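You operate a simulated robot arm through the tools that you are given. There is no shell and no other tool. Be economical: measure what you need, move in short steps, check, and stop when the job is done.

You are at the controls of a simulated two-armed robot. One attempt, no reset.

Task
Wash the yellow brush in the full sink, close and switch off the olive heater and let the water out.
Fine: brush back in its cup; heater lid shut, heater switched off; the tap stays off. Set down upright: what you pick out.

It is judged by the outcome, as a careful person would: the job done as asked, and still so three seconds after it is handed in. It fails if anything else is knocked over, pushed out of place, dropped, spilled or broken. A push-on lid holds only when it is set on centred and level and pressed home; a screw cap is set on level and turned clockwise until tight.

Robot
Two 7-joint arms with fingered hands on one trunk, on a base that drives. Base frame: it is fixed to the floor where the robot stands at the start and does not move with it; the origin is under the middle of the robot, x ahead of it, y to its left, z up; the surface under the hand at the start is at about z = 0.85. Readings come in m, degrees, newtons and seconds.
The left shoulder is at the start at [0.023, 0.17, 1.373], the right one opposite. With the tool pointing down near the work surface each hand reaches from about 0.1 to 0.7 m from the robot's upright axis, wherever it stands, measured 20 degrees to its own side. Places, roughly: black sink knob [0.4, 0.2, 0.8]; blue tap knob [0.8, 0, 0.9]; grey heater lid [0.8, -0.3, 1]; orange switch [0.5, -0.4, 0.9]; sink [0.6, 0.1, 0.9]. Payload 4 kg a hand.
The tool frame of a hand sits at the grasp point between the pads (the TCP): z along the fingers, y along the line on which they close. The tips reach 0.026 m beyond it. Largest opening 0.132 m; the body of the gripper starts 0.073 m behind the TCP. The gripper is a hand of 4 fingers: y runs from the thumb to the fingers, the wrist lies at [0, 0, -0.224] in the tool frame, and closing takes about 1.5 s.
Orientation is that of the tool frame in the base frame, as [roll, pitch, yaw] about the fixed x, y, z axes, in that order (R = Rz(yaw) Ry(pitch) Rx(roll)). With the fingers straight down and closing along the base's y, the tool's x points along the base's -x, its y along +y and its z along -z.

Tools
- The arms move only by the tool apply_moves. It takes "left_plan", "right_plan" or both (then of equal length, played together; a hand with none holds still); each is a list of rows, each an object of numbers (a shift or turn left out is 0, a gripper value left out holds the last): "tx", "ty", "tz": the shift along the tool's x, y, z in m; "wx", "wy", "wz": the turn, a rotation vector about the tool's x, y, z in degrees. In form: [{"tx": .., "ty": .., "tz": .., "wx": .., "wy": .., "wz": ..}, ...]. A call has 1 to 12 rows; each row shifts and turns the commanded pose from where the row before left it, along the tool's axes as they then stand. "left_jaw" and "right_jaw" are, for a hand that has rows, the finger opening in m, from 0 to 0.132, set as the call begins (left out, the last holds). A row lasts 0.2 s, in which the tool goes at most 0.05 m and 8.6 degrees; a call with a longer step from one row to the next is refused whole, and so is a gripper value outside its range. A pose out of reach is approached as far as the arm can. The call stops where the force on the tool passes 40 N (or 10 N more than at its start, if that is more) or the arm is blocked; 0.2 s more then pass. Each finger travels about 0.045 m/s and halts on what it meets, pressing with about 28 N; the grip force reading is that of the motor and also rises with nothing between the fingers. The clock runs only during rows and for 0.2 s after the last one: add rows that do not move to give the fingers time. The reply holds the time, the measured pose of the TCP, the force on the tool along the base axes, the opening and the grip force, in the units named above and with some noise, with the torque about the TCP (base axes, N m) and any sound that the robot's microphone picked up.
- Cameras (640 x 400 px; columns grow to the right, rows downward): "scene" is now at [0.0979, -0.0004, 1.5396]; the picture's right is [-0.17, -0.98, 0.00], its down [-0.66, 0.12, -0.74] and it looks along [0.73, -0.13, -0.67] (base axes); focal length 220 px, centre (320, 200). "left" rides on the left gripper at [-0.068, 0.002, -0.097] in its tool frame; the picture's right is [-0.03, -1.00, 0.00], its down [0.82, -0.02, -0.58] and it looks along [0.58, -0.02, 0.82] (tool axes); focal length 270 px, centre (320, 200). "right" rides on the right gripper at [0.068, 0.002, -0.097] in its tool frame; the picture's right is [-0.02, 1.00, 0.00], its down [-0.82, -0.02, -0.58] and it looks along [-0.58, -0.01, 0.82] (tool axes); focal length 270 px, centre (320, 200). There is no depth. A picture from a camera that has moved, and an enlarged one, comes with that camera's place and axes in the base frame and with its lens. The place of the scene camera against the robot may be out by one fixed shift of up to 0.018 m in any direction.
- grab_frame(camera): a new picture of that camera. No time passes.
- slide_trunk(by): slides the trunk up (or, below 0, down) by that many m; the arms and the scene camera ride with it, the base frame stays. It gives what a move gives, with no picture.
- base_move(legs): drives the robot by 1 to 6 legs, each [ahead, turn to the left] in m and degrees, along the robot's own axes; the way and the turn of a leg run together, so that a leg with both is an arc; at most 1.5 m and 180 degrees a leg. The arms and the cameras ride along, it lands a little off, and it stops where it bumps. It gives what a move gives.
- move_fingers(finger1, finger2, finger3, thumb_bend, hand): sets how far each is bent, from 0 (flat) to 1 (curled in); at 0.3 the hand is open as for a grip, at 0.7 the pads meet at the TCP. One left out holds its place. A second passes; each finger stops where it meets its share of the squeeze, and holds until it gets a number again. A gripper value or a shape takes the hand back. It gives what a move gives, with no picture; readings hold the bend of each and the force on the fingers (four entries, about 0 where the hand has none), thumb and palm.
- hand_shape(shape, hand): the hand has 4 fingers and takes this shape, open, in about a second: jaw (thumb against the fingers, like two jaws); tri (thumb and two fingers); tip (a fingertip pinch); poke (one finger out to press); point (the index stretched); flat (the hand flat); cup (the hand cupped); fist (a fist). The gripper value then closes the fingers along that shape, each until it touches; the sizes above hold for jaw. It gives what a move gives, with no picture.
- turn_head(pan, tilt): turns the head with the scene camera to pan (to the left, within 86 degrees either way) and tilt (down, from -29 to 69), counted from straight ahead of the robot. It gives what a move gives.
- enlarge(camera, box): a new picture of the part [left, top, right, bottom] of that camera's present view, enlarged. No time passes.
- finish_job(): hands the job in; it is judged then, once.

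Go step by step. Nothing tells you exact positions but the pictures and the camera data: compare them with the known pose of the tool, close in by small moves and look again before you grip or let go. The budget is 120 turns and 88 pictures, counting those below and the enlarged ones. Unless the task says otherwise, let go and move clear before handing in, and close with one line.

The tools are called after "Request:" as name(argument=value, ...) on one line, values as JSON. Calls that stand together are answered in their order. apply_moves: Moves the arms, as the interface text tells. Its arguments: {"type":"object","properties":{"left_plan":{"type":"array","items":{"type":"object","properties":{"tx":{"type":"number"},"ty":{"type":"number"},"tz":{"type":"number"},"wx":{"type":"number"},"wy":{"type":"number"},"wz":{"type":"number"}}}},"left_jaw":{"type":"number"},"right_plan":{"type":"array","items":{"type":"object","properties":{"tx":{"type":"number"},"ty":{"type":"number"},"tz":{"type":"number"},"wx":{"type":"number"},"wy":{"type":"number"},"wz":{"type":"number"}}}},"right_jaw":{"type":"number"}},"required":[]} The other tools are called the same way: slide_trunk (by) slides the trunk up or down; hand_shape (shape, hand) gives the hand a shape; move_fingers (finger1, finger2, finger3, thumb_bend, hand) moves the fingers one by one; base_move (legs) drives the base; turn_head (pan, tilt) turns the head that bears the scene camera; grab_frame (camera) takes a picture; enlarge (camera, box) takes an enlarged picture of a part of a camera's view; finish_job () hands the job in.

At the start:

```text
clock: 0.0
left_position: [0.5183, 0.0506, 1.3177]
left_tcp_rot: [-179.9, 0.0, -179.9]
left_contact_force: [-0.1, 0.2, -1.0]
left_moment: [-0.02, 0.01, 0.0]
left_grip_width: 0.1319
left_grip_force: 0.0
left_shape: jaw
left_bend: [0.3, 0.3, 0.3, 0.3]
left_finger forces: [0.0, 0.0, 0.0, 0.0, 0.1, 0.0]
right_position: [0.4025, -0.366, 1.2382]
right_tcp_rot: [-180.0, 0.1, -180.0]
right_contact_force: [-0.2, -0.3, 0.1]
right_moment: [0.0, 0.01, 0.01]
right_grip_width: 0.1319
right_grip_force: 0.2
right_shape: jaw
right_bend: [0.3, 0.3, 0.3, 0.3]
right_finger forces: [0.0, 0.0, 0.0, 0.0, 0.0, 0.1]
trunk travel left (down, up): [-0.6, 0.155]
robot x, y, heading: [0.0017, 0.0007, 0.4]
head pan, tilt: [-10.0, 42.2]
```

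scene: 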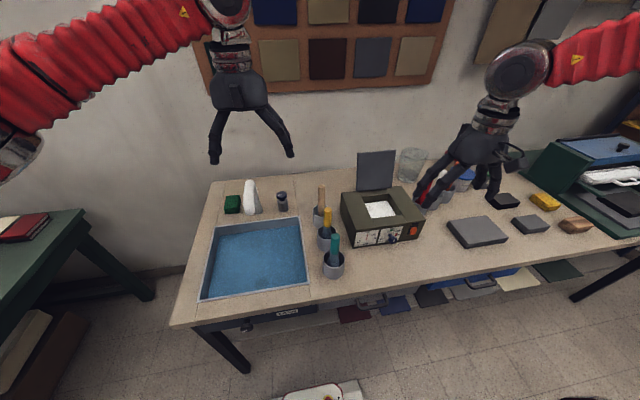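
right: 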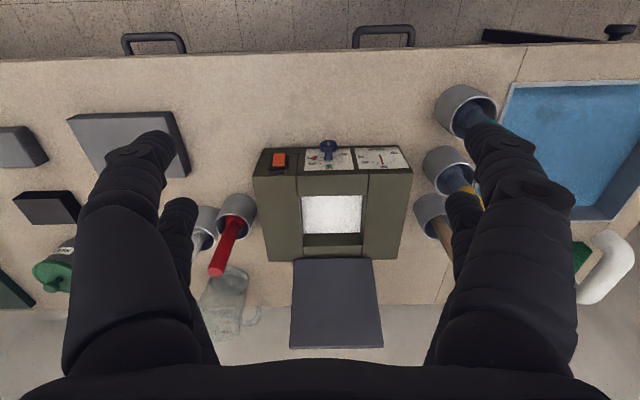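
left: 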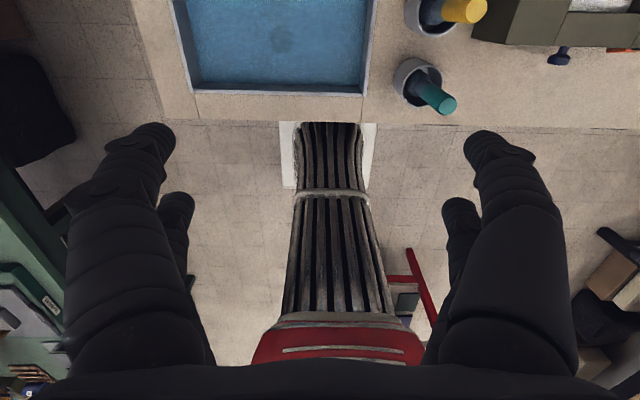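

I see the sink on the left, three brushes in cups between the sink and the olive heater with its grey lid open. I'll enlarge the key areas first.

Request:
enlarge(camera="scene", box=[300, 140, 440, 290])

Request:
enlarge(camera="scene", box=[180, 170, 360, 340])

Request:
enlarge(camera="right", box=[180, 60, 500, 360])

```text
2.67 times, centred on (370, 215) of scene
camera zoom: at [0.0979, -0.0004, 1.5396], right [-0.17, -0.98, 0.0], down [-0.66, 0.12, -0.74], along [0.73, -0.13, -0.67], focal length 587 px, centre (187, 160)
```

zoom: 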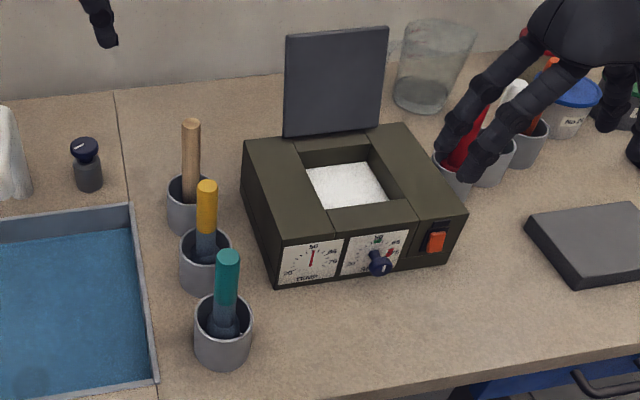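

```text
2.35 times, centred on (270, 255) of scene
camera zoom: at [0.0979, -0.0004, 1.5396], right [-0.17, -0.98, 0.0], down [-0.66, 0.12, -0.74], along [0.73, -0.13, -0.67], focal length 518 px, centre (438, 71)
```

zoom: 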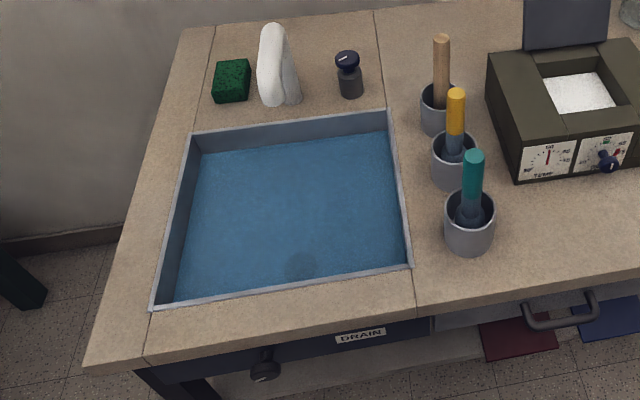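

```text
1.33 times, centred on (340, 210) of right
camera zoom: at [0.3346, -0.3627, 1.3339], right [0.02, 1.0, 0.0], down [0.82, -0.02, 0.58], along [0.58, -0.01, -0.82], focal length 360 px, centre (293, 187)
```

zoom: 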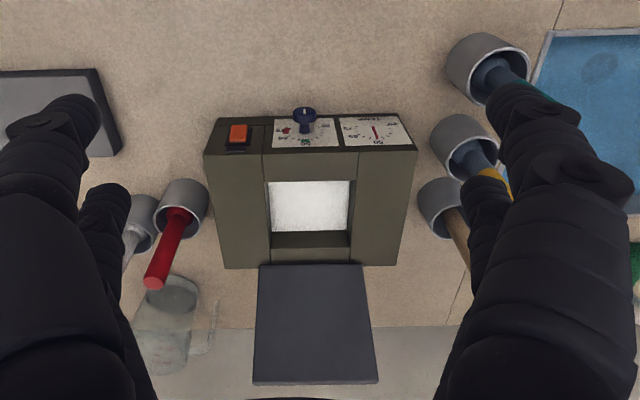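

I'll look at the drain knob and the sink's front, plus the left wrist view, to see how the knob works.

Request:
turn_head(pan=20, tilt=58)

Request:
grab_frame(camera="scene")

Request:
enlarge(camera="scene", box=[230, 130, 420, 270])

```text
clock: 0.9
left_position: [0.518, 0.0501, 1.319]
left_tcp_rot: [180.0, 0.0, -179.9]
left_contact_force: [-0.8, 0.4, 0.5]
left_moment: [0.03, 0.01, 0.0]
left_grip_width: 0.132
left_grip_force: 0.1
left_shape: jaw
left_bend: [0.3, 0.3, 0.3, 0.3]
left_finger forces: [0.0, 0.0, 0.1, 0.0, 0.1, 0.0]
right_position: [0.4037, -0.3629, 1.2371]
right_tcp_rot: [-179.9, -0.1, -179.9]
right_contact_force: [-0.2, 0.0, -0.2]
right_moment: [0.0, -0.03, 0.03]
right_grip_width: 0.132
right_grip_force: 0.0
right_shape: jaw
right_bend: [0.3, 0.3, 0.3, 0.3]
right_finger forces: [0.0, 0.0, 0.0, 0.1, 0.1, 0.1]
trunk travel left (down, up): [-0.6, 0.155]
robot x, y, heading: [-0.0, 0.0008, 0.0]
head pan, tilt: [20.0, 58.0]
```

```text
81 pictures are left
camera scene: at [0.0805, 0.0377, 1.5186], right [0.34, -0.94, 0.0], down [-0.8, -0.29, -0.53], along [0.5, 0.18, -0.85], focal length 220 px, centre (320, 200)
```

scene: 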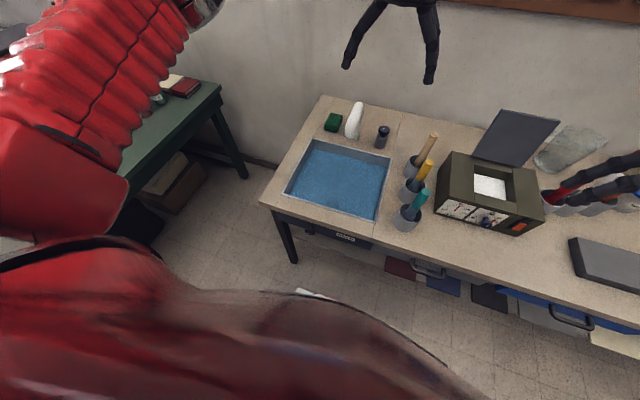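

```text
2.86 times, centred on (325, 200) of scene
camera zoom: at [0.0805, 0.0377, 1.5186], right [0.34, -0.94, 0.0], down [-0.8, -0.29, -0.53], along [0.5, 0.18, -0.85], focal length 629 px, centre (306, 200)
```

zoom: 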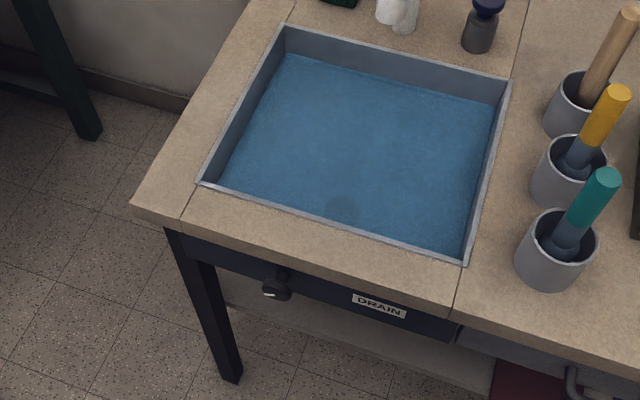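

The drain is a turning knob near (0.38, 0.185, 0.78); the yellow brush stands near (0.60, -0.115) with its top near z 1.03. I bring the left hand above it and look.

Request:
apply_moves(left_plan=[{"tx": -0.01, "ty": -0.04, "tz": 0.01}, {"tx": -0.01, "ty": -0.04, "tz": 0.02}, {"tx": -0.02, "ty": -0.04, "tz": 0.02}, {"tx": -0.02, "ty": -0.04, "tz": 0.02}, {"tz": 0.04}, {"tz": 0.04}, {}], left_jaw=0.132)

Request:
grab_frame(camera="left")

Request:
turn_head(pan=-10, tilt=42)

Request:
grab_frame(camera="scene")

```text
clock: 2.5
left_position: [0.5793, -0.1101, 1.1684]
left_tcp_rot: [-179.9, 0.2, 179.9]
left_contact_force: [-0.1, 0.2, 0.3]
left_moment: [-0.03, -0.02, -0.01]
left_grip_width: 0.1318
left_grip_force: 0.1
left_shape: jaw
left_bend: [0.3, 0.3, 0.3, 0.3]
left_finger forces: [0.0, 0.0, 0.0, 0.1, 0.0, 0.0]
right_position: [0.4026, -0.3646, 1.2378]
right_tcp_rot: [-179.9, -0.1, 180.0]
right_contact_force: [-0.8, 0.4, -0.1]
right_moment: [0.02, -0.04, 0.01]
right_grip_width: 0.1318
right_grip_force: 0.2
right_shape: jaw
right_bend: [0.3, 0.3, 0.3, 0.3]
right_finger forces: [0.1, 0.1, 0.1, 0.0, 0.1, 0.1]
trunk travel left (down, up): [-0.6, 0.155]
robot x, y, heading: [0.0023, -0.0014, 0.1]
head pan, tilt: [20.0, 58.0]
```

```text
79 pictures are left
camera left: at [0.6487, -0.1069, 1.2656], right [0.03, -1.0, 0.0], down [-0.82, -0.02, 0.58], along [-0.58, -0.02, -0.82], focal length 270 px, centre (320, 200)
```

left: 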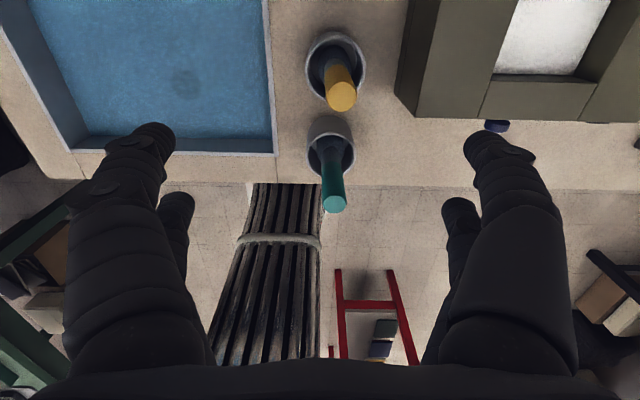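

```text
clock: 3.5
left_position: [0.5801, -0.1105, 1.1687]
left_tcp_rot: [-180.0, 0.0, 180.0]
left_contact_force: [-1.0, 0.4, 0.4]
left_moment: [0.03, -0.02, 0.02]
left_grip_width: 0.132
left_grip_force: 0.1
left_shape: jaw
left_bend: [0.3, 0.3, 0.3, 0.3]
left_finger forces: [0.0, 0.0, 0.0, 0.0, 0.0, 0.1]
right_position: [0.4028, -0.3642, 1.2374]
right_tcp_rot: [-180.0, -0.1, 180.0]
right_contact_force: [-0.3, -1.1, -0.4]
right_moment: [-0.03, 0.01, 0.01]
right_grip_width: 0.132
right_grip_force: 0.1
right_shape: jaw
right_bend: [0.3, 0.3, 0.3, 0.3]
right_finger forces: [0.0, 0.0, 0.1, 0.0, 0.0, 0.0]
trunk travel left (down, up): [-0.6, 0.155]
robot x, y, heading: [-0.0004, 0.0011, 0.2]
head pan, tilt: [-10.0, 42.0]
```

```text
78 pictures are left
camera scene: at [0.098, 0.0, 1.5399], right [-0.17, -0.98, 0.0], down [-0.66, 0.12, -0.74], along [0.73, -0.13, -0.67], focal length 220 px, centre (320, 200)
```

scene: 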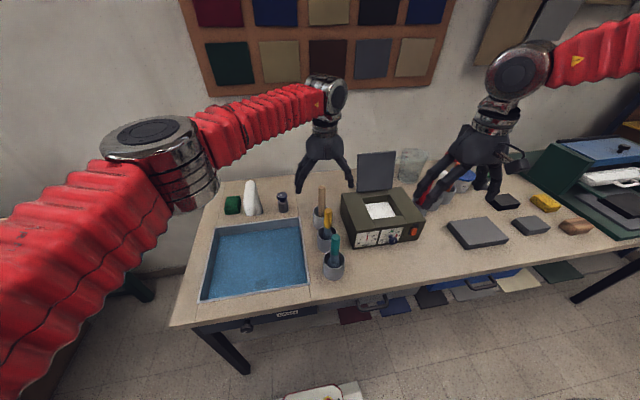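

By triangulation the handle top is near (0.592, -0.127, 1.035). I centre over it, narrow the jaw and descend partway.

Request:
apply_moves(left_plan=[{"tx": -0.013, "ty": -0.0165}, {}, {"tz": 0.04}, {"tz": 0.04}, {}], left_jaw=0.09)

Request:
grab_frame(camera="left")

Request:
enlarge(camera="scene", box=[280, 120, 420, 270])

```text
clock: 4.7
left_position: [0.5959, -0.1218, 1.0872]
left_tcp_rot: [180.0, 0.0, -179.6]
left_contact_force: [-0.5, 0.3, 0.5]
left_moment: [-0.02, -0.01, 0.02]
left_grip_width: 0.0906
left_grip_force: 0.1
left_shape: jaw
left_bend: [0.68, 0.68, 0.68, 0.6]
left_finger forces: [0.1, 0.0, 0.0, 0.1, 0.1, 0.0]
right_position: [0.4028, -0.3662, 1.2386]
right_tcp_rot: [179.9, -0.1, -180.0]
right_contact_force: [0.2, -0.9, -0.2]
right_moment: [0.04, 0.03, 0.0]
right_grip_width: 0.1319
right_grip_force: 0.0
right_shape: jaw
right_bend: [0.3, 0.3, 0.3, 0.3]
right_finger forces: [0.1, 0.1, 0.1, 0.0, 0.0, 0.0]
trunk travel left (down, up): [-0.6, 0.155]
robot x, y, heading: [0.0011, -0.0008, 0.0]
head pan, tilt: [-10.0, 42.0]
```

```text
77 pictures are left
camera left: at [0.6633, -0.1185, 1.1854], right [0.03, -1.0, 0.0], down [-0.82, -0.03, 0.58], along [-0.58, -0.02, -0.82], focal length 270 px, centre (320, 200)
```

left: 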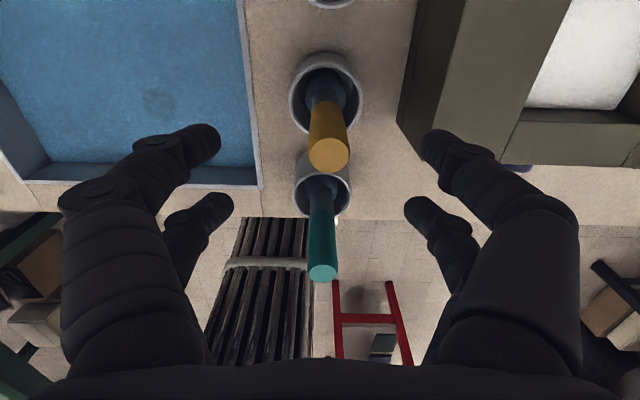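

```text
2.67 times, centred on (350, 195) of scene
camera zoom: at [0.0978, -0.0009, 1.54], right [-0.17, -0.98, 0.0], down [-0.66, 0.12, -0.74], along [0.73, -0.13, -0.67], focal length 587 px, centre (240, 213)
```

zoom: 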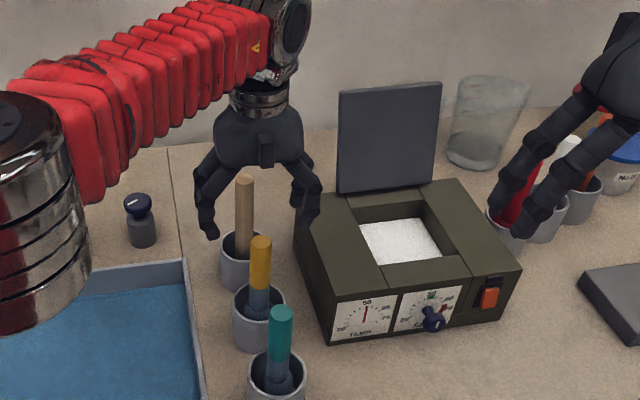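

The brush top is at about (0.590, -0.127). I make a small correction, descend over the handle and look before closing.

Request:
apply_moves(left_plan=[{"tx": 0.005, "ty": -0.005}, {"tz": 0.035}, {"tz": 0.035}, {"tz": 0.03}, {}])

Request:
grab_frame(camera="left")

Request:
enlarge(camera="scene", box=[280, 120, 420, 270])

```text
clock: 5.9
left_position: [0.584, -0.1116, 0.9933]
left_tcp_rot: [179.8, 0.4, -179.0]
left_contact_force: [-0.4, -0.2, 0.1]
left_moment: [0.0, 0.01, 0.0]
left_grip_width: 0.0904
left_grip_force: 0.0
left_shape: jaw
left_bend: [0.68, 0.68, 0.68, 0.6]
left_finger forces: [0.1, 0.0, 0.1, 0.0, 0.0, 0.0]
left hand out of reach, approached as far as the arm can: row 2, 3, 4
right_position: [0.402, -0.3649, 1.2381]
right_tcp_rot: [179.9, 0.0, 180.0]
right_contact_force: [0.4, 0.5, 0.7]
right_moment: [0.01, -0.03, 0.01]
right_grip_width: 0.1317
right_grip_force: 0.1
right_shape: jaw
right_bend: [0.3, 0.3, 0.3, 0.3]
right_finger forces: [0.0, 0.0, 0.0, 0.0, 0.0, 0.0]
trunk travel left (down, up): [-0.6, 0.155]
robot x, y, heading: [-0.0021, 0.0033, -0.3]
head pan, tilt: [-10.0, 42.0]
```

```text
75 pictures are left
camera left: at [0.6526, -0.1074, 1.0906], right [0.04, -1.0, 0.0], down [-0.82, -0.04, 0.57], along [-0.57, -0.02, -0.82], focal length 270 px, centre (320, 200)
```

left: 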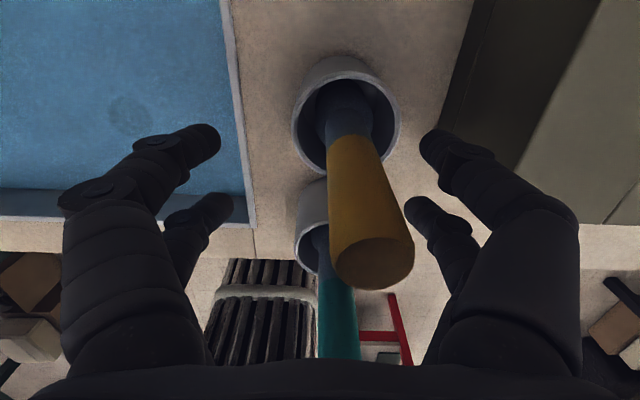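

```text
2.67 times, centred on (350, 195) of scene
camera zoom: at [0.098, -0.0005, 1.54], right [-0.17, -0.98, 0.0], down [-0.66, 0.12, -0.74], along [0.73, -0.13, -0.67], focal length 587 px, centre (240, 213)
```

zoom: 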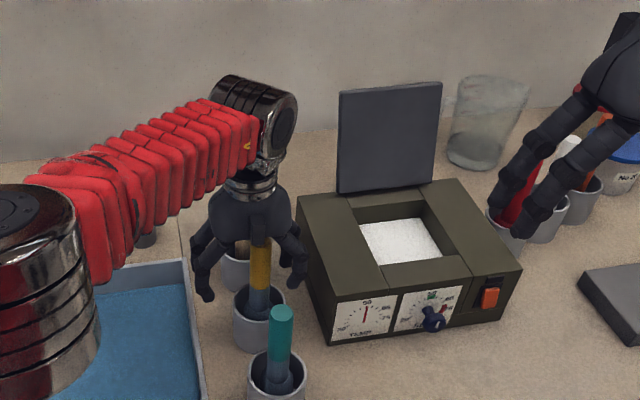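

The arm ran out of reach just short of the pose. I rise straight back, then lower the trunk to gain reach.

Request:
apply_moves(left_plan=[{"tz": -0.04}, {"tz": -0.04}, {"tz": -0.04}, {}])

Request:
slide_trunk(by=-0.06)

Request:
grab_frame(camera="left")

```text
clock: 6.9
left_position: [0.5757, -0.1209, 1.1093]
left_tcp_rot: [180.0, 0.0, -180.0]
left_contact_force: [0.5, -0.5, 0.9]
left_moment: [0.0, -0.03, 0.02]
left_grip_width: 0.0901
left_grip_force: 0.1
left_shape: jaw
left_bend: [0.68, 0.68, 0.68, 0.6]
left_finger forces: [0.0, 0.1, 0.1, 0.1, 0.1, 0.0]
right_position: [0.4035, -0.3646, 1.2378]
right_tcp_rot: [180.0, -0.1, 180.0]
right_contact_force: [-1.0, -0.5, 0.2]
right_moment: [-0.02, 0.01, -0.01]
right_grip_width: 0.1317
right_grip_force: 0.0
right_shape: jaw
right_bend: [0.3, 0.3, 0.3, 0.3]
right_finger forces: [0.1, 0.1, 0.1, 0.1, 0.1, 0.0]
trunk travel left (down, up): [-0.6, 0.155]
robot x, y, heading: [-0.0016, 0.0007, -0.1]
head pan, tilt: [-10.0, 42.0]
```

```text
clock: 7.9
left_position: [0.5745, -0.1226, 1.0511]
left_tcp_rot: [-180.0, 0.1, -179.9]
left_contact_force: [-0.1, -0.6, 0.6]
left_moment: [-0.01, -0.01, -0.03]
left_grip_width: 0.0902
left_grip_force: 0.1
left_shape: jaw
left_bend: [0.68, 0.68, 0.68, 0.6]
left_finger forces: [0.0, 0.0, 0.0, 0.0, 0.0, 0.0]
right_position: [0.4033, -0.3643, 1.178]
right_tcp_rot: [-180.0, -0.1, -179.9]
right_contact_force: [0.4, 0.5, -0.2]
right_moment: [0.01, -0.04, 0.02]
right_grip_width: 0.1322
right_grip_force: 0.0
right_shape: jaw
right_bend: [0.3, 0.3, 0.3, 0.3]
right_finger forces: [0.0, 0.0, 0.1, 0.1, 0.1, 0.1]
trunk travel left (down, up): [-0.54, 0.215]
robot x, y, heading: [0.0032, 0.0014, -0.3]
head pan, tilt: [-10.0, 42.0]
```

```text
73 pictures are left
camera left: at [0.6432, -0.1187, 1.1488], right [0.03, -1.0, 0.0], down [-0.82, -0.02, 0.58], along [-0.58, -0.02, -0.82], focal length 270 px, centre (320, 200)
```

left: 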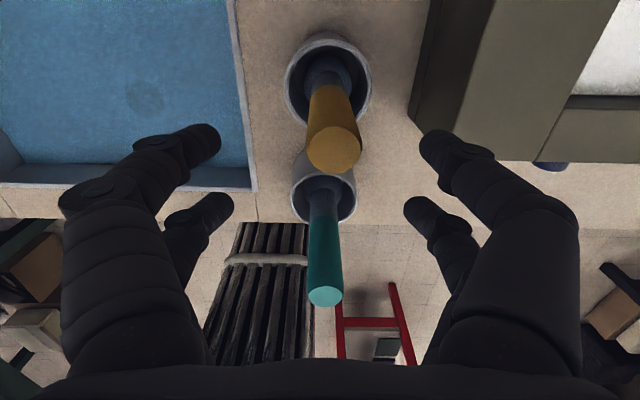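

The top is confirmed at (0.591, -0.127). I align in xy here, then let the trunk do the rest of the descent.

Request:
apply_moves(left_plan=[{"tx": -0.009, "ty": -0.002}, {"tx": -0.008, "ty": -0.003}, {}])

Request:
slide_trunk(by=-0.065)

Request:
grab_frame(camera="left")

```text
clock: 8.7
left_position: [0.5922, -0.1262, 1.0512]
left_tcp_rot: [180.0, 0.0, -179.9]
left_contact_force: [0.2, 0.9, 0.8]
left_moment: [-0.01, 0.01, 0.04]
left_grip_width: 0.0903
left_grip_force: 0.1
left_shape: jaw
left_bend: [0.68, 0.68, 0.68, 0.6]
left_finger forces: [0.0, 0.0, 0.0, 0.1, 0.0, 0.0]
right_position: [0.403, -0.3643, 1.1772]
right_tcp_rot: [180.0, 0.0, 180.0]
right_contact_force: [-0.4, -0.2, 0.5]
right_moment: [-0.01, 0.02, -0.02]
right_grip_width: 0.132
right_grip_force: 0.0
right_shape: jaw
right_bend: [0.3, 0.3, 0.3, 0.3]
right_finger forces: [0.0, 0.0, 0.0, 0.1, 0.0, 0.0]
trunk travel left (down, up): [-0.54, 0.215]
robot x, y, heading: [-0.0001, 0.0048, 0.0]
head pan, tilt: [-10.0, 42.0]
```

```text
clock: 9.7
left_position: [0.5911, -0.1273, 0.9859]
left_tcp_rot: [-179.9, 0.1, -180.0]
left_contact_force: [-1.3, -0.3, 0.9]
left_moment: [0.0, -0.02, -0.02]
left_grip_width: 0.0904
left_grip_force: 0.0
left_shape: jaw
left_bend: [0.68, 0.68, 0.68, 0.6]
left_finger forces: [0.0, 0.1, 0.1, 0.1, 0.0, 0.0]
right_position: [0.4026, -0.3653, 1.1144]
right_tcp_rot: [-180.0, 0.0, 179.9]
right_contact_force: [0.7, 0.5, 0.5]
right_moment: [0.0, -0.02, 0.01]
right_grip_width: 0.1318
right_grip_force: 0.1
right_shape: jaw
right_bend: [0.3, 0.3, 0.3, 0.3]
right_finger forces: [0.0, 0.0, 0.1, 0.0, 0.1, 0.1]
trunk travel left (down, up): [-0.475, 0.28]
robot x, y, heading: [-0.0005, -0.0006, 0.0]
head pan, tilt: [-10.0, 42.0]
```

```text
72 pictures are left
camera left: at [0.6596, -0.1243, 1.0837], right [0.03, -1.0, 0.0], down [-0.82, -0.02, 0.58], along [-0.58, -0.01, -0.82], focal length 270 px, centre (320, 200)
```

left: 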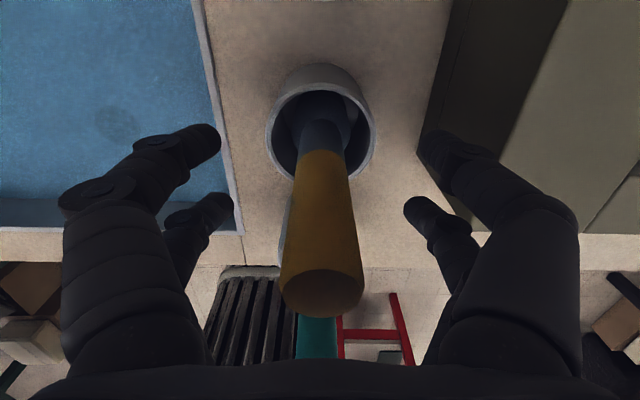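

The handle is centred between the fingers. Closing now.

Request:
apply_moves(left_plan=[{}, {}, {}, {}, {}, {}, {}, {}, {}], left_jaw=0.0)

Request:
grab_frame(camera="left")

```text
clock: 11.7
left_position: [0.5915, -0.1275, 0.9866]
left_tcp_rot: [179.9, 0.0, -179.9]
left_contact_force: [0.9, 0.9, -0.5]
left_moment: [-0.02, 0.0, -0.02]
left_grip_width: 0.0
left_grip_force: 27.7
left_shape: jaw
left_bend: [0.7, 0.7, 0.7, 0.7]
left_finger forces: [0.1, 0.1, 0.0, 0.1, 0.0, 0.1]
right_position: [0.4027, -0.3645, 1.1134]
right_tcp_rot: [180.0, -0.1, -180.0]
right_contact_force: [0.0, 0.0, 0.4]
right_moment: [0.02, -0.02, -0.02]
right_grip_width: 0.132
right_grip_force: 0.1
right_shape: jaw
right_bend: [0.3, 0.3, 0.3, 0.3]
right_finger forces: [0.0, 0.1, 0.0, 0.0, 0.1, 0.1]
trunk travel left (down, up): [-0.475, 0.28]
robot x, y, heading: [-0.0034, -0.0041, -0.1]
head pan, tilt: [-10.0, 42.0]
```

```text
71 pictures are left
camera left: at [0.6601, -0.1241, 1.0831], right [0.03, -1.0, 0.0], down [-0.82, -0.02, 0.58], along [-0.58, -0.02, -0.82], focal length 270 px, centre (320, 200)
```

left: 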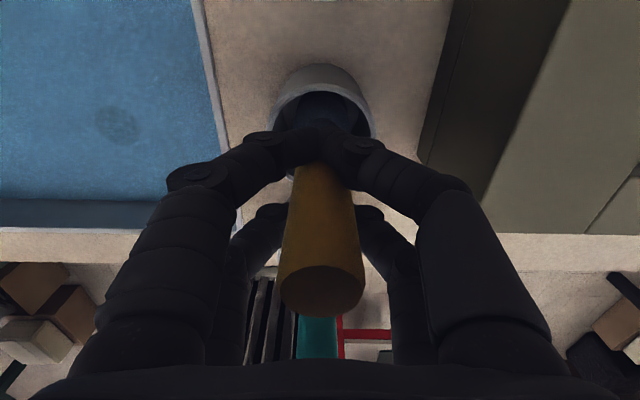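

The fingers met in front of and behind the handle: it sits between the finger pairs with no contact force. I'll open, rise and check the hand's geometry in another shape.

Request:
apply_moves(left_plan=[{}, {}, {}, {}, {}, {}, {"tz": -0.05}, {"tz": -0.05}, {"tz": -0.02}, {}], left_jaw=0.09)

Request:
enlarge(camera="scene", box=[280, 120, 380, 240])

Request:
hand_shape(hand="left", shape="tip")

Request:
grab_frame(camera="left")

```text
clock: 13.9
left_position: [0.5925, -0.1289, 1.1062]
left_tcp_rot: [180.0, 0.1, 180.0]
left_contact_force: [-0.3, -0.1, -0.7]
left_moment: [-0.02, 0.01, 0.02]
left_grip_width: 0.0899
left_grip_force: 0.1
left_shape: jaw
left_bend: [0.69, 0.69, 0.69, 0.6]
left_finger forces: [0.1, 0.0, 0.0, 0.0, 0.0, 0.0]
right_position: [0.4025, -0.364, 1.1133]
right_tcp_rot: [180.0, -0.1, -179.9]
right_contact_force: [-0.5, 0.3, -0.2]
right_moment: [-0.02, 0.01, -0.02]
right_grip_width: 0.1321
right_grip_force: 0.1
right_shape: jaw
right_bend: [0.3, 0.3, 0.3, 0.3]
right_finger forces: [0.1, 0.0, 0.1, 0.1, 0.0, 0.0]
trunk travel left (down, up): [-0.475, 0.28]
robot x, y, heading: [0.0017, 0.0014, 0.2]
head pan, tilt: [-10.0, 42.0]
```

```text
3.33 times, centred on (330, 180) of scene
camera zoom: at [0.1091, -0.0004, 1.4144], right [-0.17, -0.98, 0.0], down [-0.66, 0.12, -0.74], along [0.73, -0.13, -0.67], focal length 734 px, centre (287, 267)
```

zoom: 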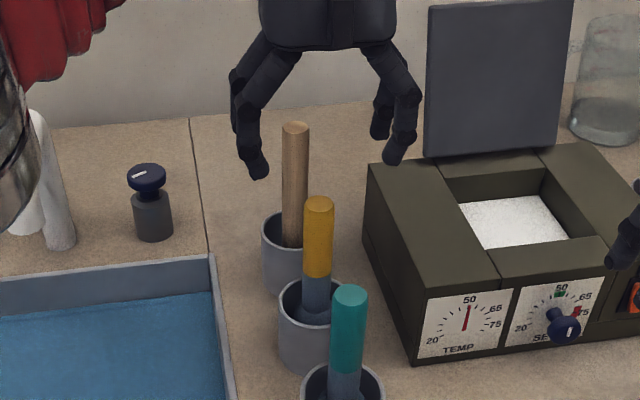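

```text
clock: 14.8
left_position: [0.5921, -0.1274, 1.1076]
left_tcp_rot: [-180.0, 0.0, -180.0]
left_contact_force: [0.5, 0.1, 1.4]
left_moment: [-0.02, 0.01, -0.02]
left_grip_width: 0.132
left_grip_force: 0.1
left_shape: tip
left_bend: [0.3, 0.3, 0.3, 0.3]
left_finger forces: [0.0, 0.0, 0.0, 0.1, 0.0, 0.0]
right_position: [0.4033, -0.3646, 1.1119]
right_tcp_rot: [-180.0, -0.1, 179.9]
right_contact_force: [0.2, 0.1, 0.2]
right_moment: [0.0, -0.04, -0.02]
right_grip_width: 0.1322
right_grip_force: 0.0
right_shape: jaw
right_bend: [0.3, 0.3, 0.3, 0.3]
right_finger forces: [0.1, 0.0, 0.0, 0.1, 0.0, 0.0]
trunk travel left (down, up): [-0.475, 0.28]
robot x, y, heading: [-0.0006, 0.0005, 0.1]
head pan, tilt: [-10.0, 42.0]
```

```text
69 pictures are left
camera left: at [0.66, -0.1252, 1.2032], right [0.03, -1.0, 0.0], down [-0.82, -0.02, 0.58], along [-0.58, -0.01, -0.82], focal length 270 px, centre (320, 200)
```

left: 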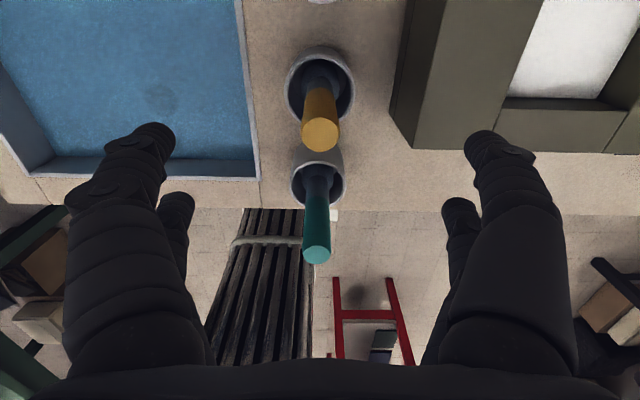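

The hand has two finger pairs about 4 cm apart, so the handle slipped between them. I'll test in the air how the "tip" shape closes.

Request:
apply_moves(left_plan=[{}, {}, {}, {}, {}, {}, {}, {}, {}], left_jaw=0.0)

Request:
grab_frame(camera="left")

Request:
enlarge(camera="scene", box=[280, 120, 380, 240])

```text
clock: 16.8
left_position: [0.5914, -0.1286, 1.1071]
left_tcp_rot: [180.0, 0.0, -179.9]
left_contact_force: [-0.4, 0.2, 0.3]
left_moment: [0.03, 0.02, -0.01]
left_grip_width: 0.0003
left_grip_force: 27.7
left_shape: tip
left_bend: [0.62, 0.63, 0.63, 0.7]
left_finger forces: [0.0, 0.0, 0.1, 0.1, 0.0, 0.1]
right_position: [0.4022, -0.3661, 1.1124]
right_tcp_rot: [180.0, 0.0, -180.0]
right_contact_force: [0.7, 0.2, 0.1]
right_moment: [0.0, 0.01, 0.02]
right_grip_width: 0.1319
right_grip_force: 0.1
right_shape: jaw
right_bend: [0.3, 0.3, 0.3, 0.3]
right_finger forces: [0.0, 0.0, 0.0, 0.1, 0.0, 0.1]
trunk travel left (down, up): [-0.475, 0.28]
robot x, y, heading: [-0.0014, -0.0029, -0.1]
head pan, tilt: [-10.0, 42.0]
```

```text
68 pictures are left
camera left: at [0.66, -0.1252, 1.2033], right [0.03, -1.0, 0.0], down [-0.82, -0.02, 0.58], along [-0.58, -0.02, -0.82], focal length 270 px, centre (320, 200)
```

left: 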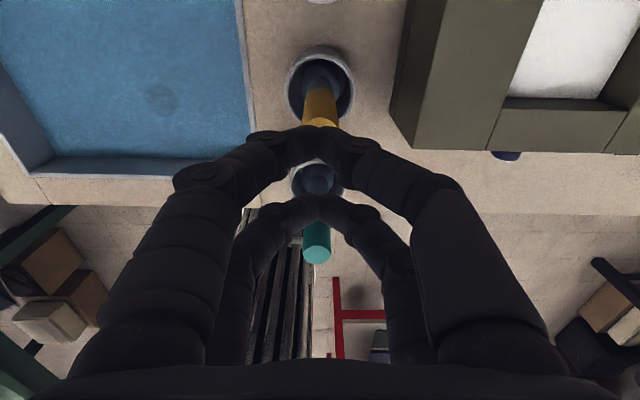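

```text
3.33 times, centred on (330, 180) of scene
camera zoom: at [0.1089, -0.0004, 1.4144], right [-0.17, -0.98, 0.0], down [-0.66, 0.12, -0.74], along [0.73, -0.13, -0.67], focal length 734 px, centre (287, 267)
```

zoom: 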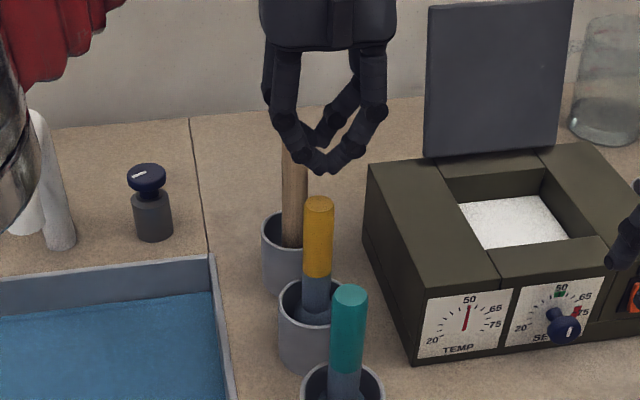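

Pairs sit about ±2 cm from the tool centre along x. I reopen as jaw, shift so the front pair lines up with the handle, descend and look.

Request:
hand_shape(hand="left", shape="jaw")

Request:
apply_moves(left_plan=[{"tx": 0.02}, {}, {}, {"tz": 0.04}, {"tz": 0.04}, {"tz": 0.04}, {"tz": 0.004}, {}], left_jaw=0.08)

Request:
grab_frame(camera="left")

```text
clock: 17.7
left_position: [0.591, -0.1287, 1.1065]
left_tcp_rot: [-180.0, 0.0, -180.0]
left_contact_force: [-0.1, -0.5, -0.2]
left_moment: [0.0, -0.01, 0.0]
left_grip_width: 0.132
left_grip_force: 0.0
left_shape: jaw
left_bend: [0.3, 0.3, 0.3, 0.3]
left_finger forces: [0.0, 0.1, 0.0, 0.0, 0.0, 0.1]
right_position: [0.4042, -0.364, 1.1129]
right_tcp_rot: [-180.0, -0.1, -180.0]
right_contact_force: [0.2, 0.4, -0.3]
right_moment: [0.02, -0.02, 0.0]
right_grip_width: 0.132
right_grip_force: 0.0
right_shape: jaw
right_bend: [0.3, 0.3, 0.3, 0.3]
right_finger forces: [0.0, 0.0, 0.0, 0.1, 0.0, 0.0]
trunk travel left (down, up): [-0.475, 0.28]
robot x, y, heading: [0.0012, 0.0017, 0.2]
head pan, tilt: [-10.0, 42.0]
```

```text
clock: 19.5
left_position: [0.5724, -0.1254, 0.9826]
left_tcp_rot: [180.0, 0.0, 180.0]
left_contact_force: [0.6, -0.1, -0.2]
left_moment: [0.0, 0.0, 0.03]
left_grip_width: 0.0805
left_grip_force: 0.1
left_shape: jaw
left_bend: [0.71, 0.71, 0.71, 0.7]
left_finger forces: [0.1, 0.0, 0.0, 0.0, 0.0, 0.0]
right_position: [0.404, -0.3635, 1.1129]
right_tcp_rot: [-180.0, -0.1, 180.0]
right_contact_force: [-0.5, 0.8, 0.2]
right_moment: [-0.02, -0.01, -0.02]
right_grip_width: 0.1316
right_grip_force: 0.2
right_shape: jaw
right_bend: [0.3, 0.3, 0.3, 0.3]
right_finger forces: [0.0, 0.0, 0.0, 0.0, 0.1, 0.1]
trunk travel left (down, up): [-0.475, 0.28]
robot x, y, heading: [-0.0006, -0.0029, 0.1]
head pan, tilt: [-10.0, 42.0]
```

```text
66 pictures are left
camera left: at [0.6397, -0.1227, 1.0788], right [0.03, -1.0, 0.0], down [-0.82, -0.02, 0.58], along [-0.58, -0.01, -0.82], focal length 270 px, centre (320, 200)
```

left: 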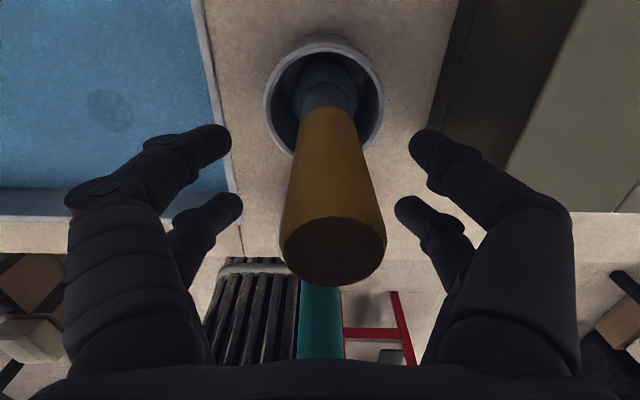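

The front pair now flanks the handle. Closing.

Request:
apply_moves(left_plan=[{"ty": -0.002}, {}, {}, {}, {}, {}, {}, {}, {}], left_jaw=0.0)

Request:
grab_frame(camera="left")

```text
clock: 21.5
left_position: [0.5716, -0.129, 0.983]
left_tcp_rot: [180.0, 0.0, 180.0]
left_contact_force: [-0.7, 0.5, -0.2]
left_moment: [0.0, 0.08, -0.03]
left_grip_width: 0.0092
left_grip_force: 28.3
left_shape: jaw
left_bend: [0.73, 0.61, 0.61, 0.7]
left_finger forces: [24.0, 0.1, 0.0, 0.0, 24.5, 0.1]
right_position: [0.4032, -0.3648, 1.1122]
right_tcp_rot: [-180.0, -0.2, -180.0]
right_contact_force: [0.8, 0.8, 0.5]
right_moment: [-0.03, 0.01, 0.01]
right_grip_width: 0.1319
right_grip_force: 0.0
right_shape: jaw
right_bend: [0.3, 0.3, 0.3, 0.3]
right_finger forces: [0.1, 0.0, 0.0, 0.0, 0.0, 0.0]
trunk travel left (down, up): [-0.475, 0.28]
robot x, y, heading: [-0.0019, 0.0009, -0.2]
head pan, tilt: [-10.0, 42.0]
```

```text
65 pictures are left
camera left: at [0.64, -0.1248, 1.0792], right [0.03, -1.0, 0.0], down [-0.82, -0.02, 0.58], along [-0.58, -0.02, -0.82], focal length 270 px, centre (320, 200)
```

left: 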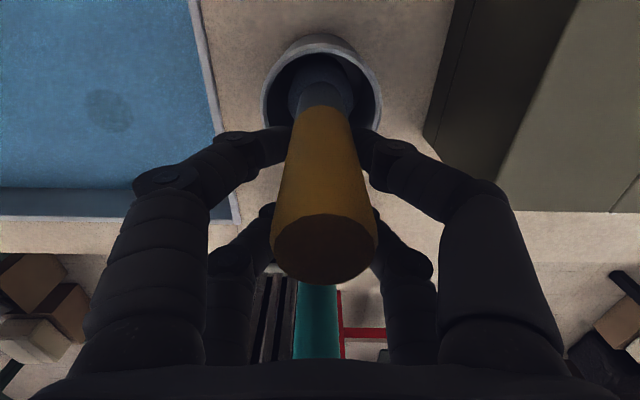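

The handle is held at 24 N. I lift it straight out and check.

Request:
apply_moves(left_plan=[{"tz": -0.02}, {"tz": -0.03}, {"tz": -0.04}, {"tz": -0.04}, {"tz": -0.01}, {}])

Request:
grab_frame(camera="scene")

```text
clock: 22.9
left_position: [0.5741, -0.1283, 1.1233]
left_tcp_rot: [-180.0, 0.0, 179.9]
left_contact_force: [-0.2, 1.0, -0.4]
left_moment: [0.04, 0.01, -0.01]
left_grip_width: 0.0093
left_grip_force: 28.5
left_shape: jaw
left_bend: [0.73, 0.61, 0.61, 0.7]
left_finger forces: [24.1, 0.0, 0.0, 0.0, 24.5, 0.0]
right_position: [0.4026, -0.3646, 1.1122]
right_tcp_rot: [-179.9, -0.1, -180.0]
right_contact_force: [-0.1, -0.7, -0.1]
right_moment: [0.0, 0.06, -0.03]
right_grip_width: 0.1319
right_grip_force: 0.0
right_shape: jaw
right_bend: [0.3, 0.3, 0.3, 0.3]
right_finger forces: [0.0, 0.0, 0.1, 0.0, 0.1, 0.0]
trunk travel left (down, up): [-0.475, 0.28]
robot x, y, heading: [0.0014, -0.0002, 0.1]
head pan, tilt: [-10.0, 42.0]
```

```text
64 pictures are left
camera scene: at [0.1089, -0.0004, 1.4144], right [-0.17, -0.98, 0.0], down [-0.66, 0.12, -0.74], along [0.73, -0.13, -0.67], focal length 220 px, centre (320, 200)
```

scene: 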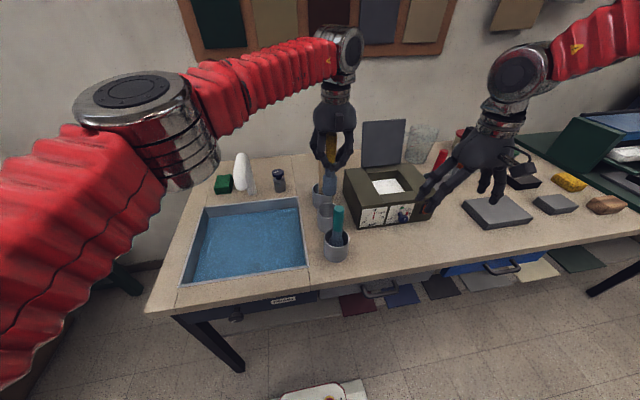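

Request:
enlarge(camera="scene", box=[280, 110, 400, 270])

Request:
enlarge(camera="scene", box=[160, 150, 320, 330])

```text
2.50 times, centred on (340, 190) of scene
camera zoom: at [0.1089, -0.0004, 1.4144], right [-0.17, -0.98, 0.0], down [-0.66, 0.12, -0.74], along [0.73, -0.13, -0.67], focal length 550 px, centre (270, 225)
```

zoom: 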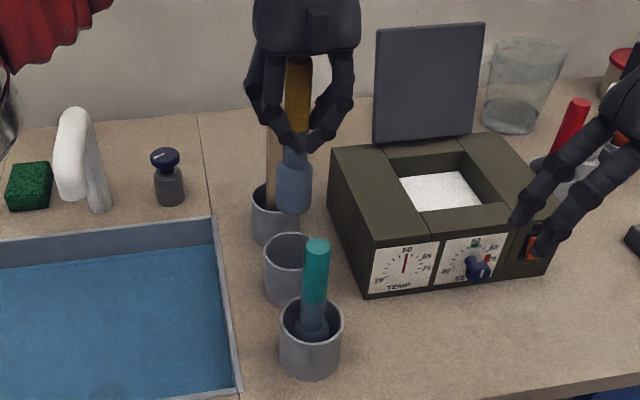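

```text
2.22 times, centred on (240, 240) of scene
camera zoom: at [0.1089, -0.0004, 1.4144], right [-0.17, -0.98, 0.0], down [-0.66, 0.12, -0.74], along [0.73, -0.13, -0.67], focal length 489 px, centre (498, 111)
```

zoom: 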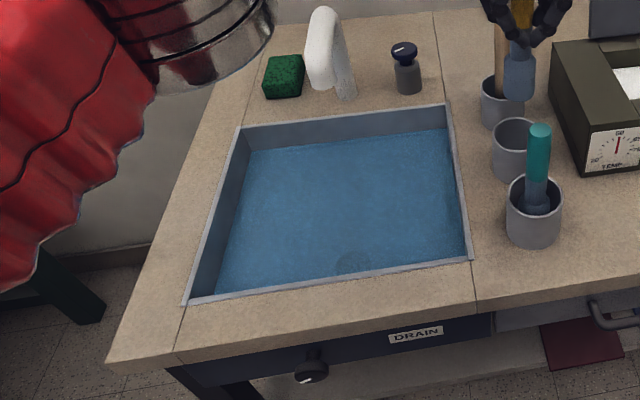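

The brush is out, bottom about 0.135 below the TCP; sink spans x 0.44–0.735, y -0.03–0.30, water level near z 0.80. I carry it over the sink's middle, clear of the tap.

Request:
apply_moves(left_plan=[{"ty": 0.03}, {"ty": 0.045}, {"ty": 0.045}, {"ty": 0.045}, {"ty": 0.045}, {"ty": 0.03, "tx": 0.01}, {}, {"tz": 0.04}, {"tz": 0.04}, {"tz": 0.02}, {}])

Request:
grab_frame(camera="scene")

Request:
grab_frame(camera="left")

```text
clock: 25.3
left_position: [0.5621, 0.1118, 1.0229]
left_tcp_rot: [180.0, 0.0, -180.0]
left_contact_force: [0.0, -0.1, -2.1]
left_moment: [-0.03, 0.03, -0.03]
left_grip_width: 0.009
left_grip_force: 27.6
left_shape: jaw
left_bend: [0.73, 0.61, 0.61, 0.7]
left_finger forces: [24.0, 0.0, 0.0, 0.0, 24.5, 0.0]
right_position: [0.4035, -0.3642, 1.1139]
right_tcp_rot: [180.0, -0.1, -180.0]
right_contact_force: [0.2, -0.2, -1.0]
right_moment: [0.03, -0.03, -0.01]
right_grip_width: 0.1321
right_grip_force: 0.2
right_shape: jaw
right_bend: [0.3, 0.3, 0.3, 0.3]
right_finger forces: [0.0, 0.0, 0.0, 0.0, 0.0, 0.1]
trunk travel left (down, up): [-0.475, 0.28]
robot x, y, heading: [-0.0008, 0.0009, 0.0]
head pan, tilt: [-10.0, 42.0]
```

```text
61 pictures are left
camera scene: at [0.1089, -0.0005, 1.4145], right [-0.17, -0.98, 0.0], down [-0.66, 0.12, -0.74], along [0.73, -0.13, -0.67], focal length 220 px, centre (320, 200)
```

scene: 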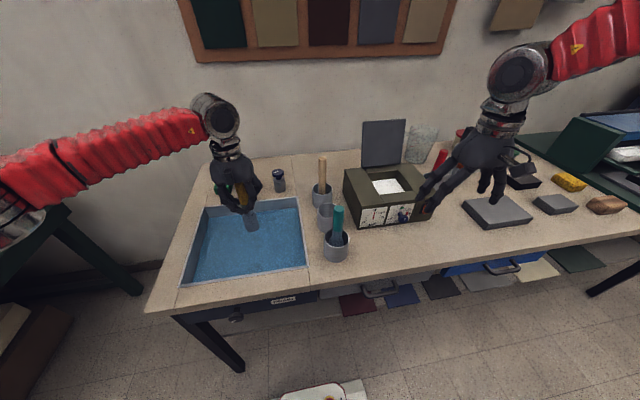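

```text
60 pictures are left
camera left: at [0.6297, 0.1143, 1.1199], right [0.03, -1.0, 0.0], down [-0.82, -0.02, 0.58], along [-0.58, -0.02, -0.82], focal length 270 px, centre (320, 200)
```

left: 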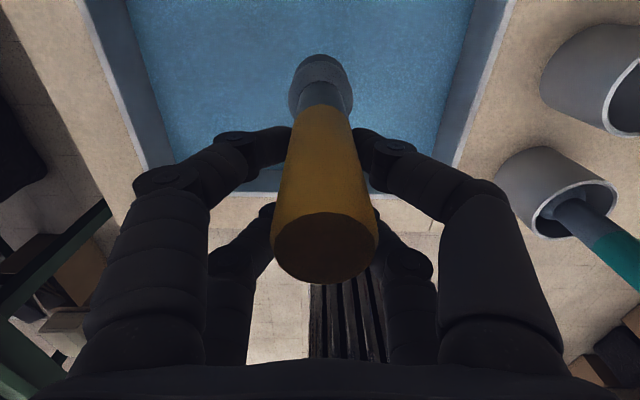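

The brush is over the sink, still upright. I lower it into the water in small steps.

Request:
apply_moves(left_plan=[{"tz": 0.03}, {"tz": 0.03}, {"tz": 0.03}, {"tz": 0.02}, {"tz": 0.015}, {}])

Request:
enlarge(camera="scene", box=[160, 150, 320, 330])

Request:
grab_frame(camera="left")

```text
clock: 26.7
left_position: [0.5617, 0.11, 0.8977]
left_tcp_rot: [180.0, 0.0, -179.9]
left_contact_force: [1.2, 0.2, -1.4]
left_moment: [0.0, 0.01, 0.0]
left_grip_width: 0.0093
left_grip_force: 27.7
left_shape: jaw
left_bend: [0.73, 0.61, 0.61, 0.7]
left_finger forces: [24.1, 0.0, 0.0, 0.0, 24.4, 0.0]
right_position: [0.4029, -0.3648, 1.1122]
right_tcp_rot: [-179.9, 0.0, 180.0]
right_contact_force: [-0.3, 0.2, -0.7]
right_moment: [0.04, 0.03, 0.03]
right_grip_width: 0.1318
right_grip_force: 0.1
right_shape: jaw
right_bend: [0.3, 0.3, 0.3, 0.3]
right_finger forces: [0.0, 0.1, 0.0, 0.1, 0.1, 0.1]
trunk travel left (down, up): [-0.475, 0.28]
robot x, y, heading: [0.002, -0.0018, -0.1]
head pan, tilt: [-10.0, 42.0]
```

```text
2.22 times, centred on (240, 240) of scene
camera zoom: at [0.1089, -0.0004, 1.4145], right [-0.17, -0.98, 0.0], down [-0.66, 0.12, -0.74], along [0.73, -0.13, -0.67], focal length 489 px, centre (498, 111)
```

zoom: 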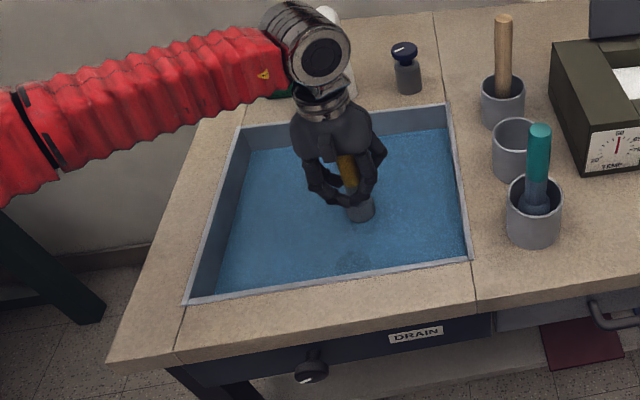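

```text
58 pictures are left
camera left: at [0.631, 0.1131, 0.9942], right [0.03, -1.0, 0.0], down [-0.82, -0.02, 0.58], along [-0.58, -0.01, -0.82], focal length 270 px, centre (320, 200)
```

left: 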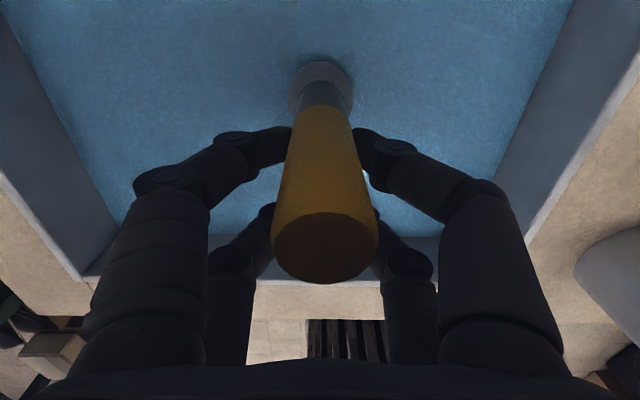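

The head is just dipping. I lower 3.5 cm more to immerse it fully and swish gently back and forth.

Request:
apply_moves(left_plan=[{"tz": 0.02}, {"tz": 0.015}, {"ty": 0.03}, {"ty": -0.03}, {"ty": -0.03}, {"ty": 0.03}, {"tx": 0.025}, {"tx": -0.025}, {"tx": -0.025}, {"tx": 0.025}, {}])

Request:
grab_frame(camera="left")

```text
clock: 29.1
left_position: [0.5611, 0.1107, 0.8615]
left_tcp_rot: [180.0, 0.0, -179.8]
left_contact_force: [0.3, -0.3, 6.4]
left_moment: [-0.04, -0.12, -0.01]
left_grip_width: 0.01
left_grip_force: 28.1
left_shape: jaw
left_bend: [0.73, 0.61, 0.61, 0.71]
left_finger forces: [28.6, 0.0, 0.2, 0.0, 29.5, 0.0]
right_position: [0.4031, -0.3644, 1.1133]
right_tcp_rot: [179.9, -0.1, 179.9]
right_contact_force: [0.1, 0.1, -0.5]
right_moment: [0.0, 0.0, 0.01]
right_grip_width: 0.132
right_grip_force: 0.0
right_shape: jaw
right_bend: [0.3, 0.3, 0.3, 0.3]
right_finger forces: [0.0, 0.0, 0.0, 0.0, 0.0, 0.0]
trunk travel left (down, up): [-0.475, 0.28]
robot x, y, heading: [0.0014, -0.0027, -0.1]
head pan, tilt: [-10.0, 42.0]
```

```text
57 pictures are left
camera left: at [0.6297, 0.114, 0.9585], right [0.03, -1.0, 0.0], down [-0.82, -0.02, 0.58], along [-0.58, -0.01, -0.82], focal length 270 px, centre (320, 200)
```

left: 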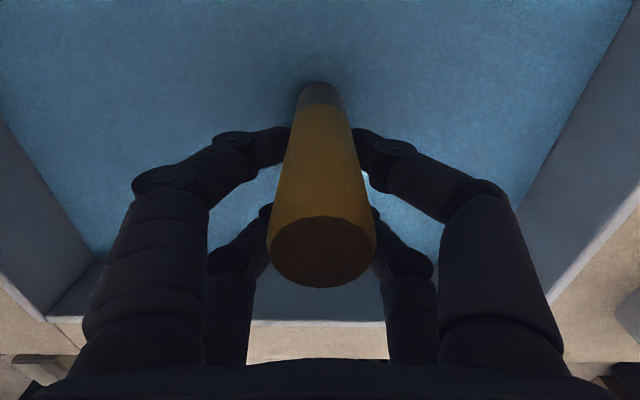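

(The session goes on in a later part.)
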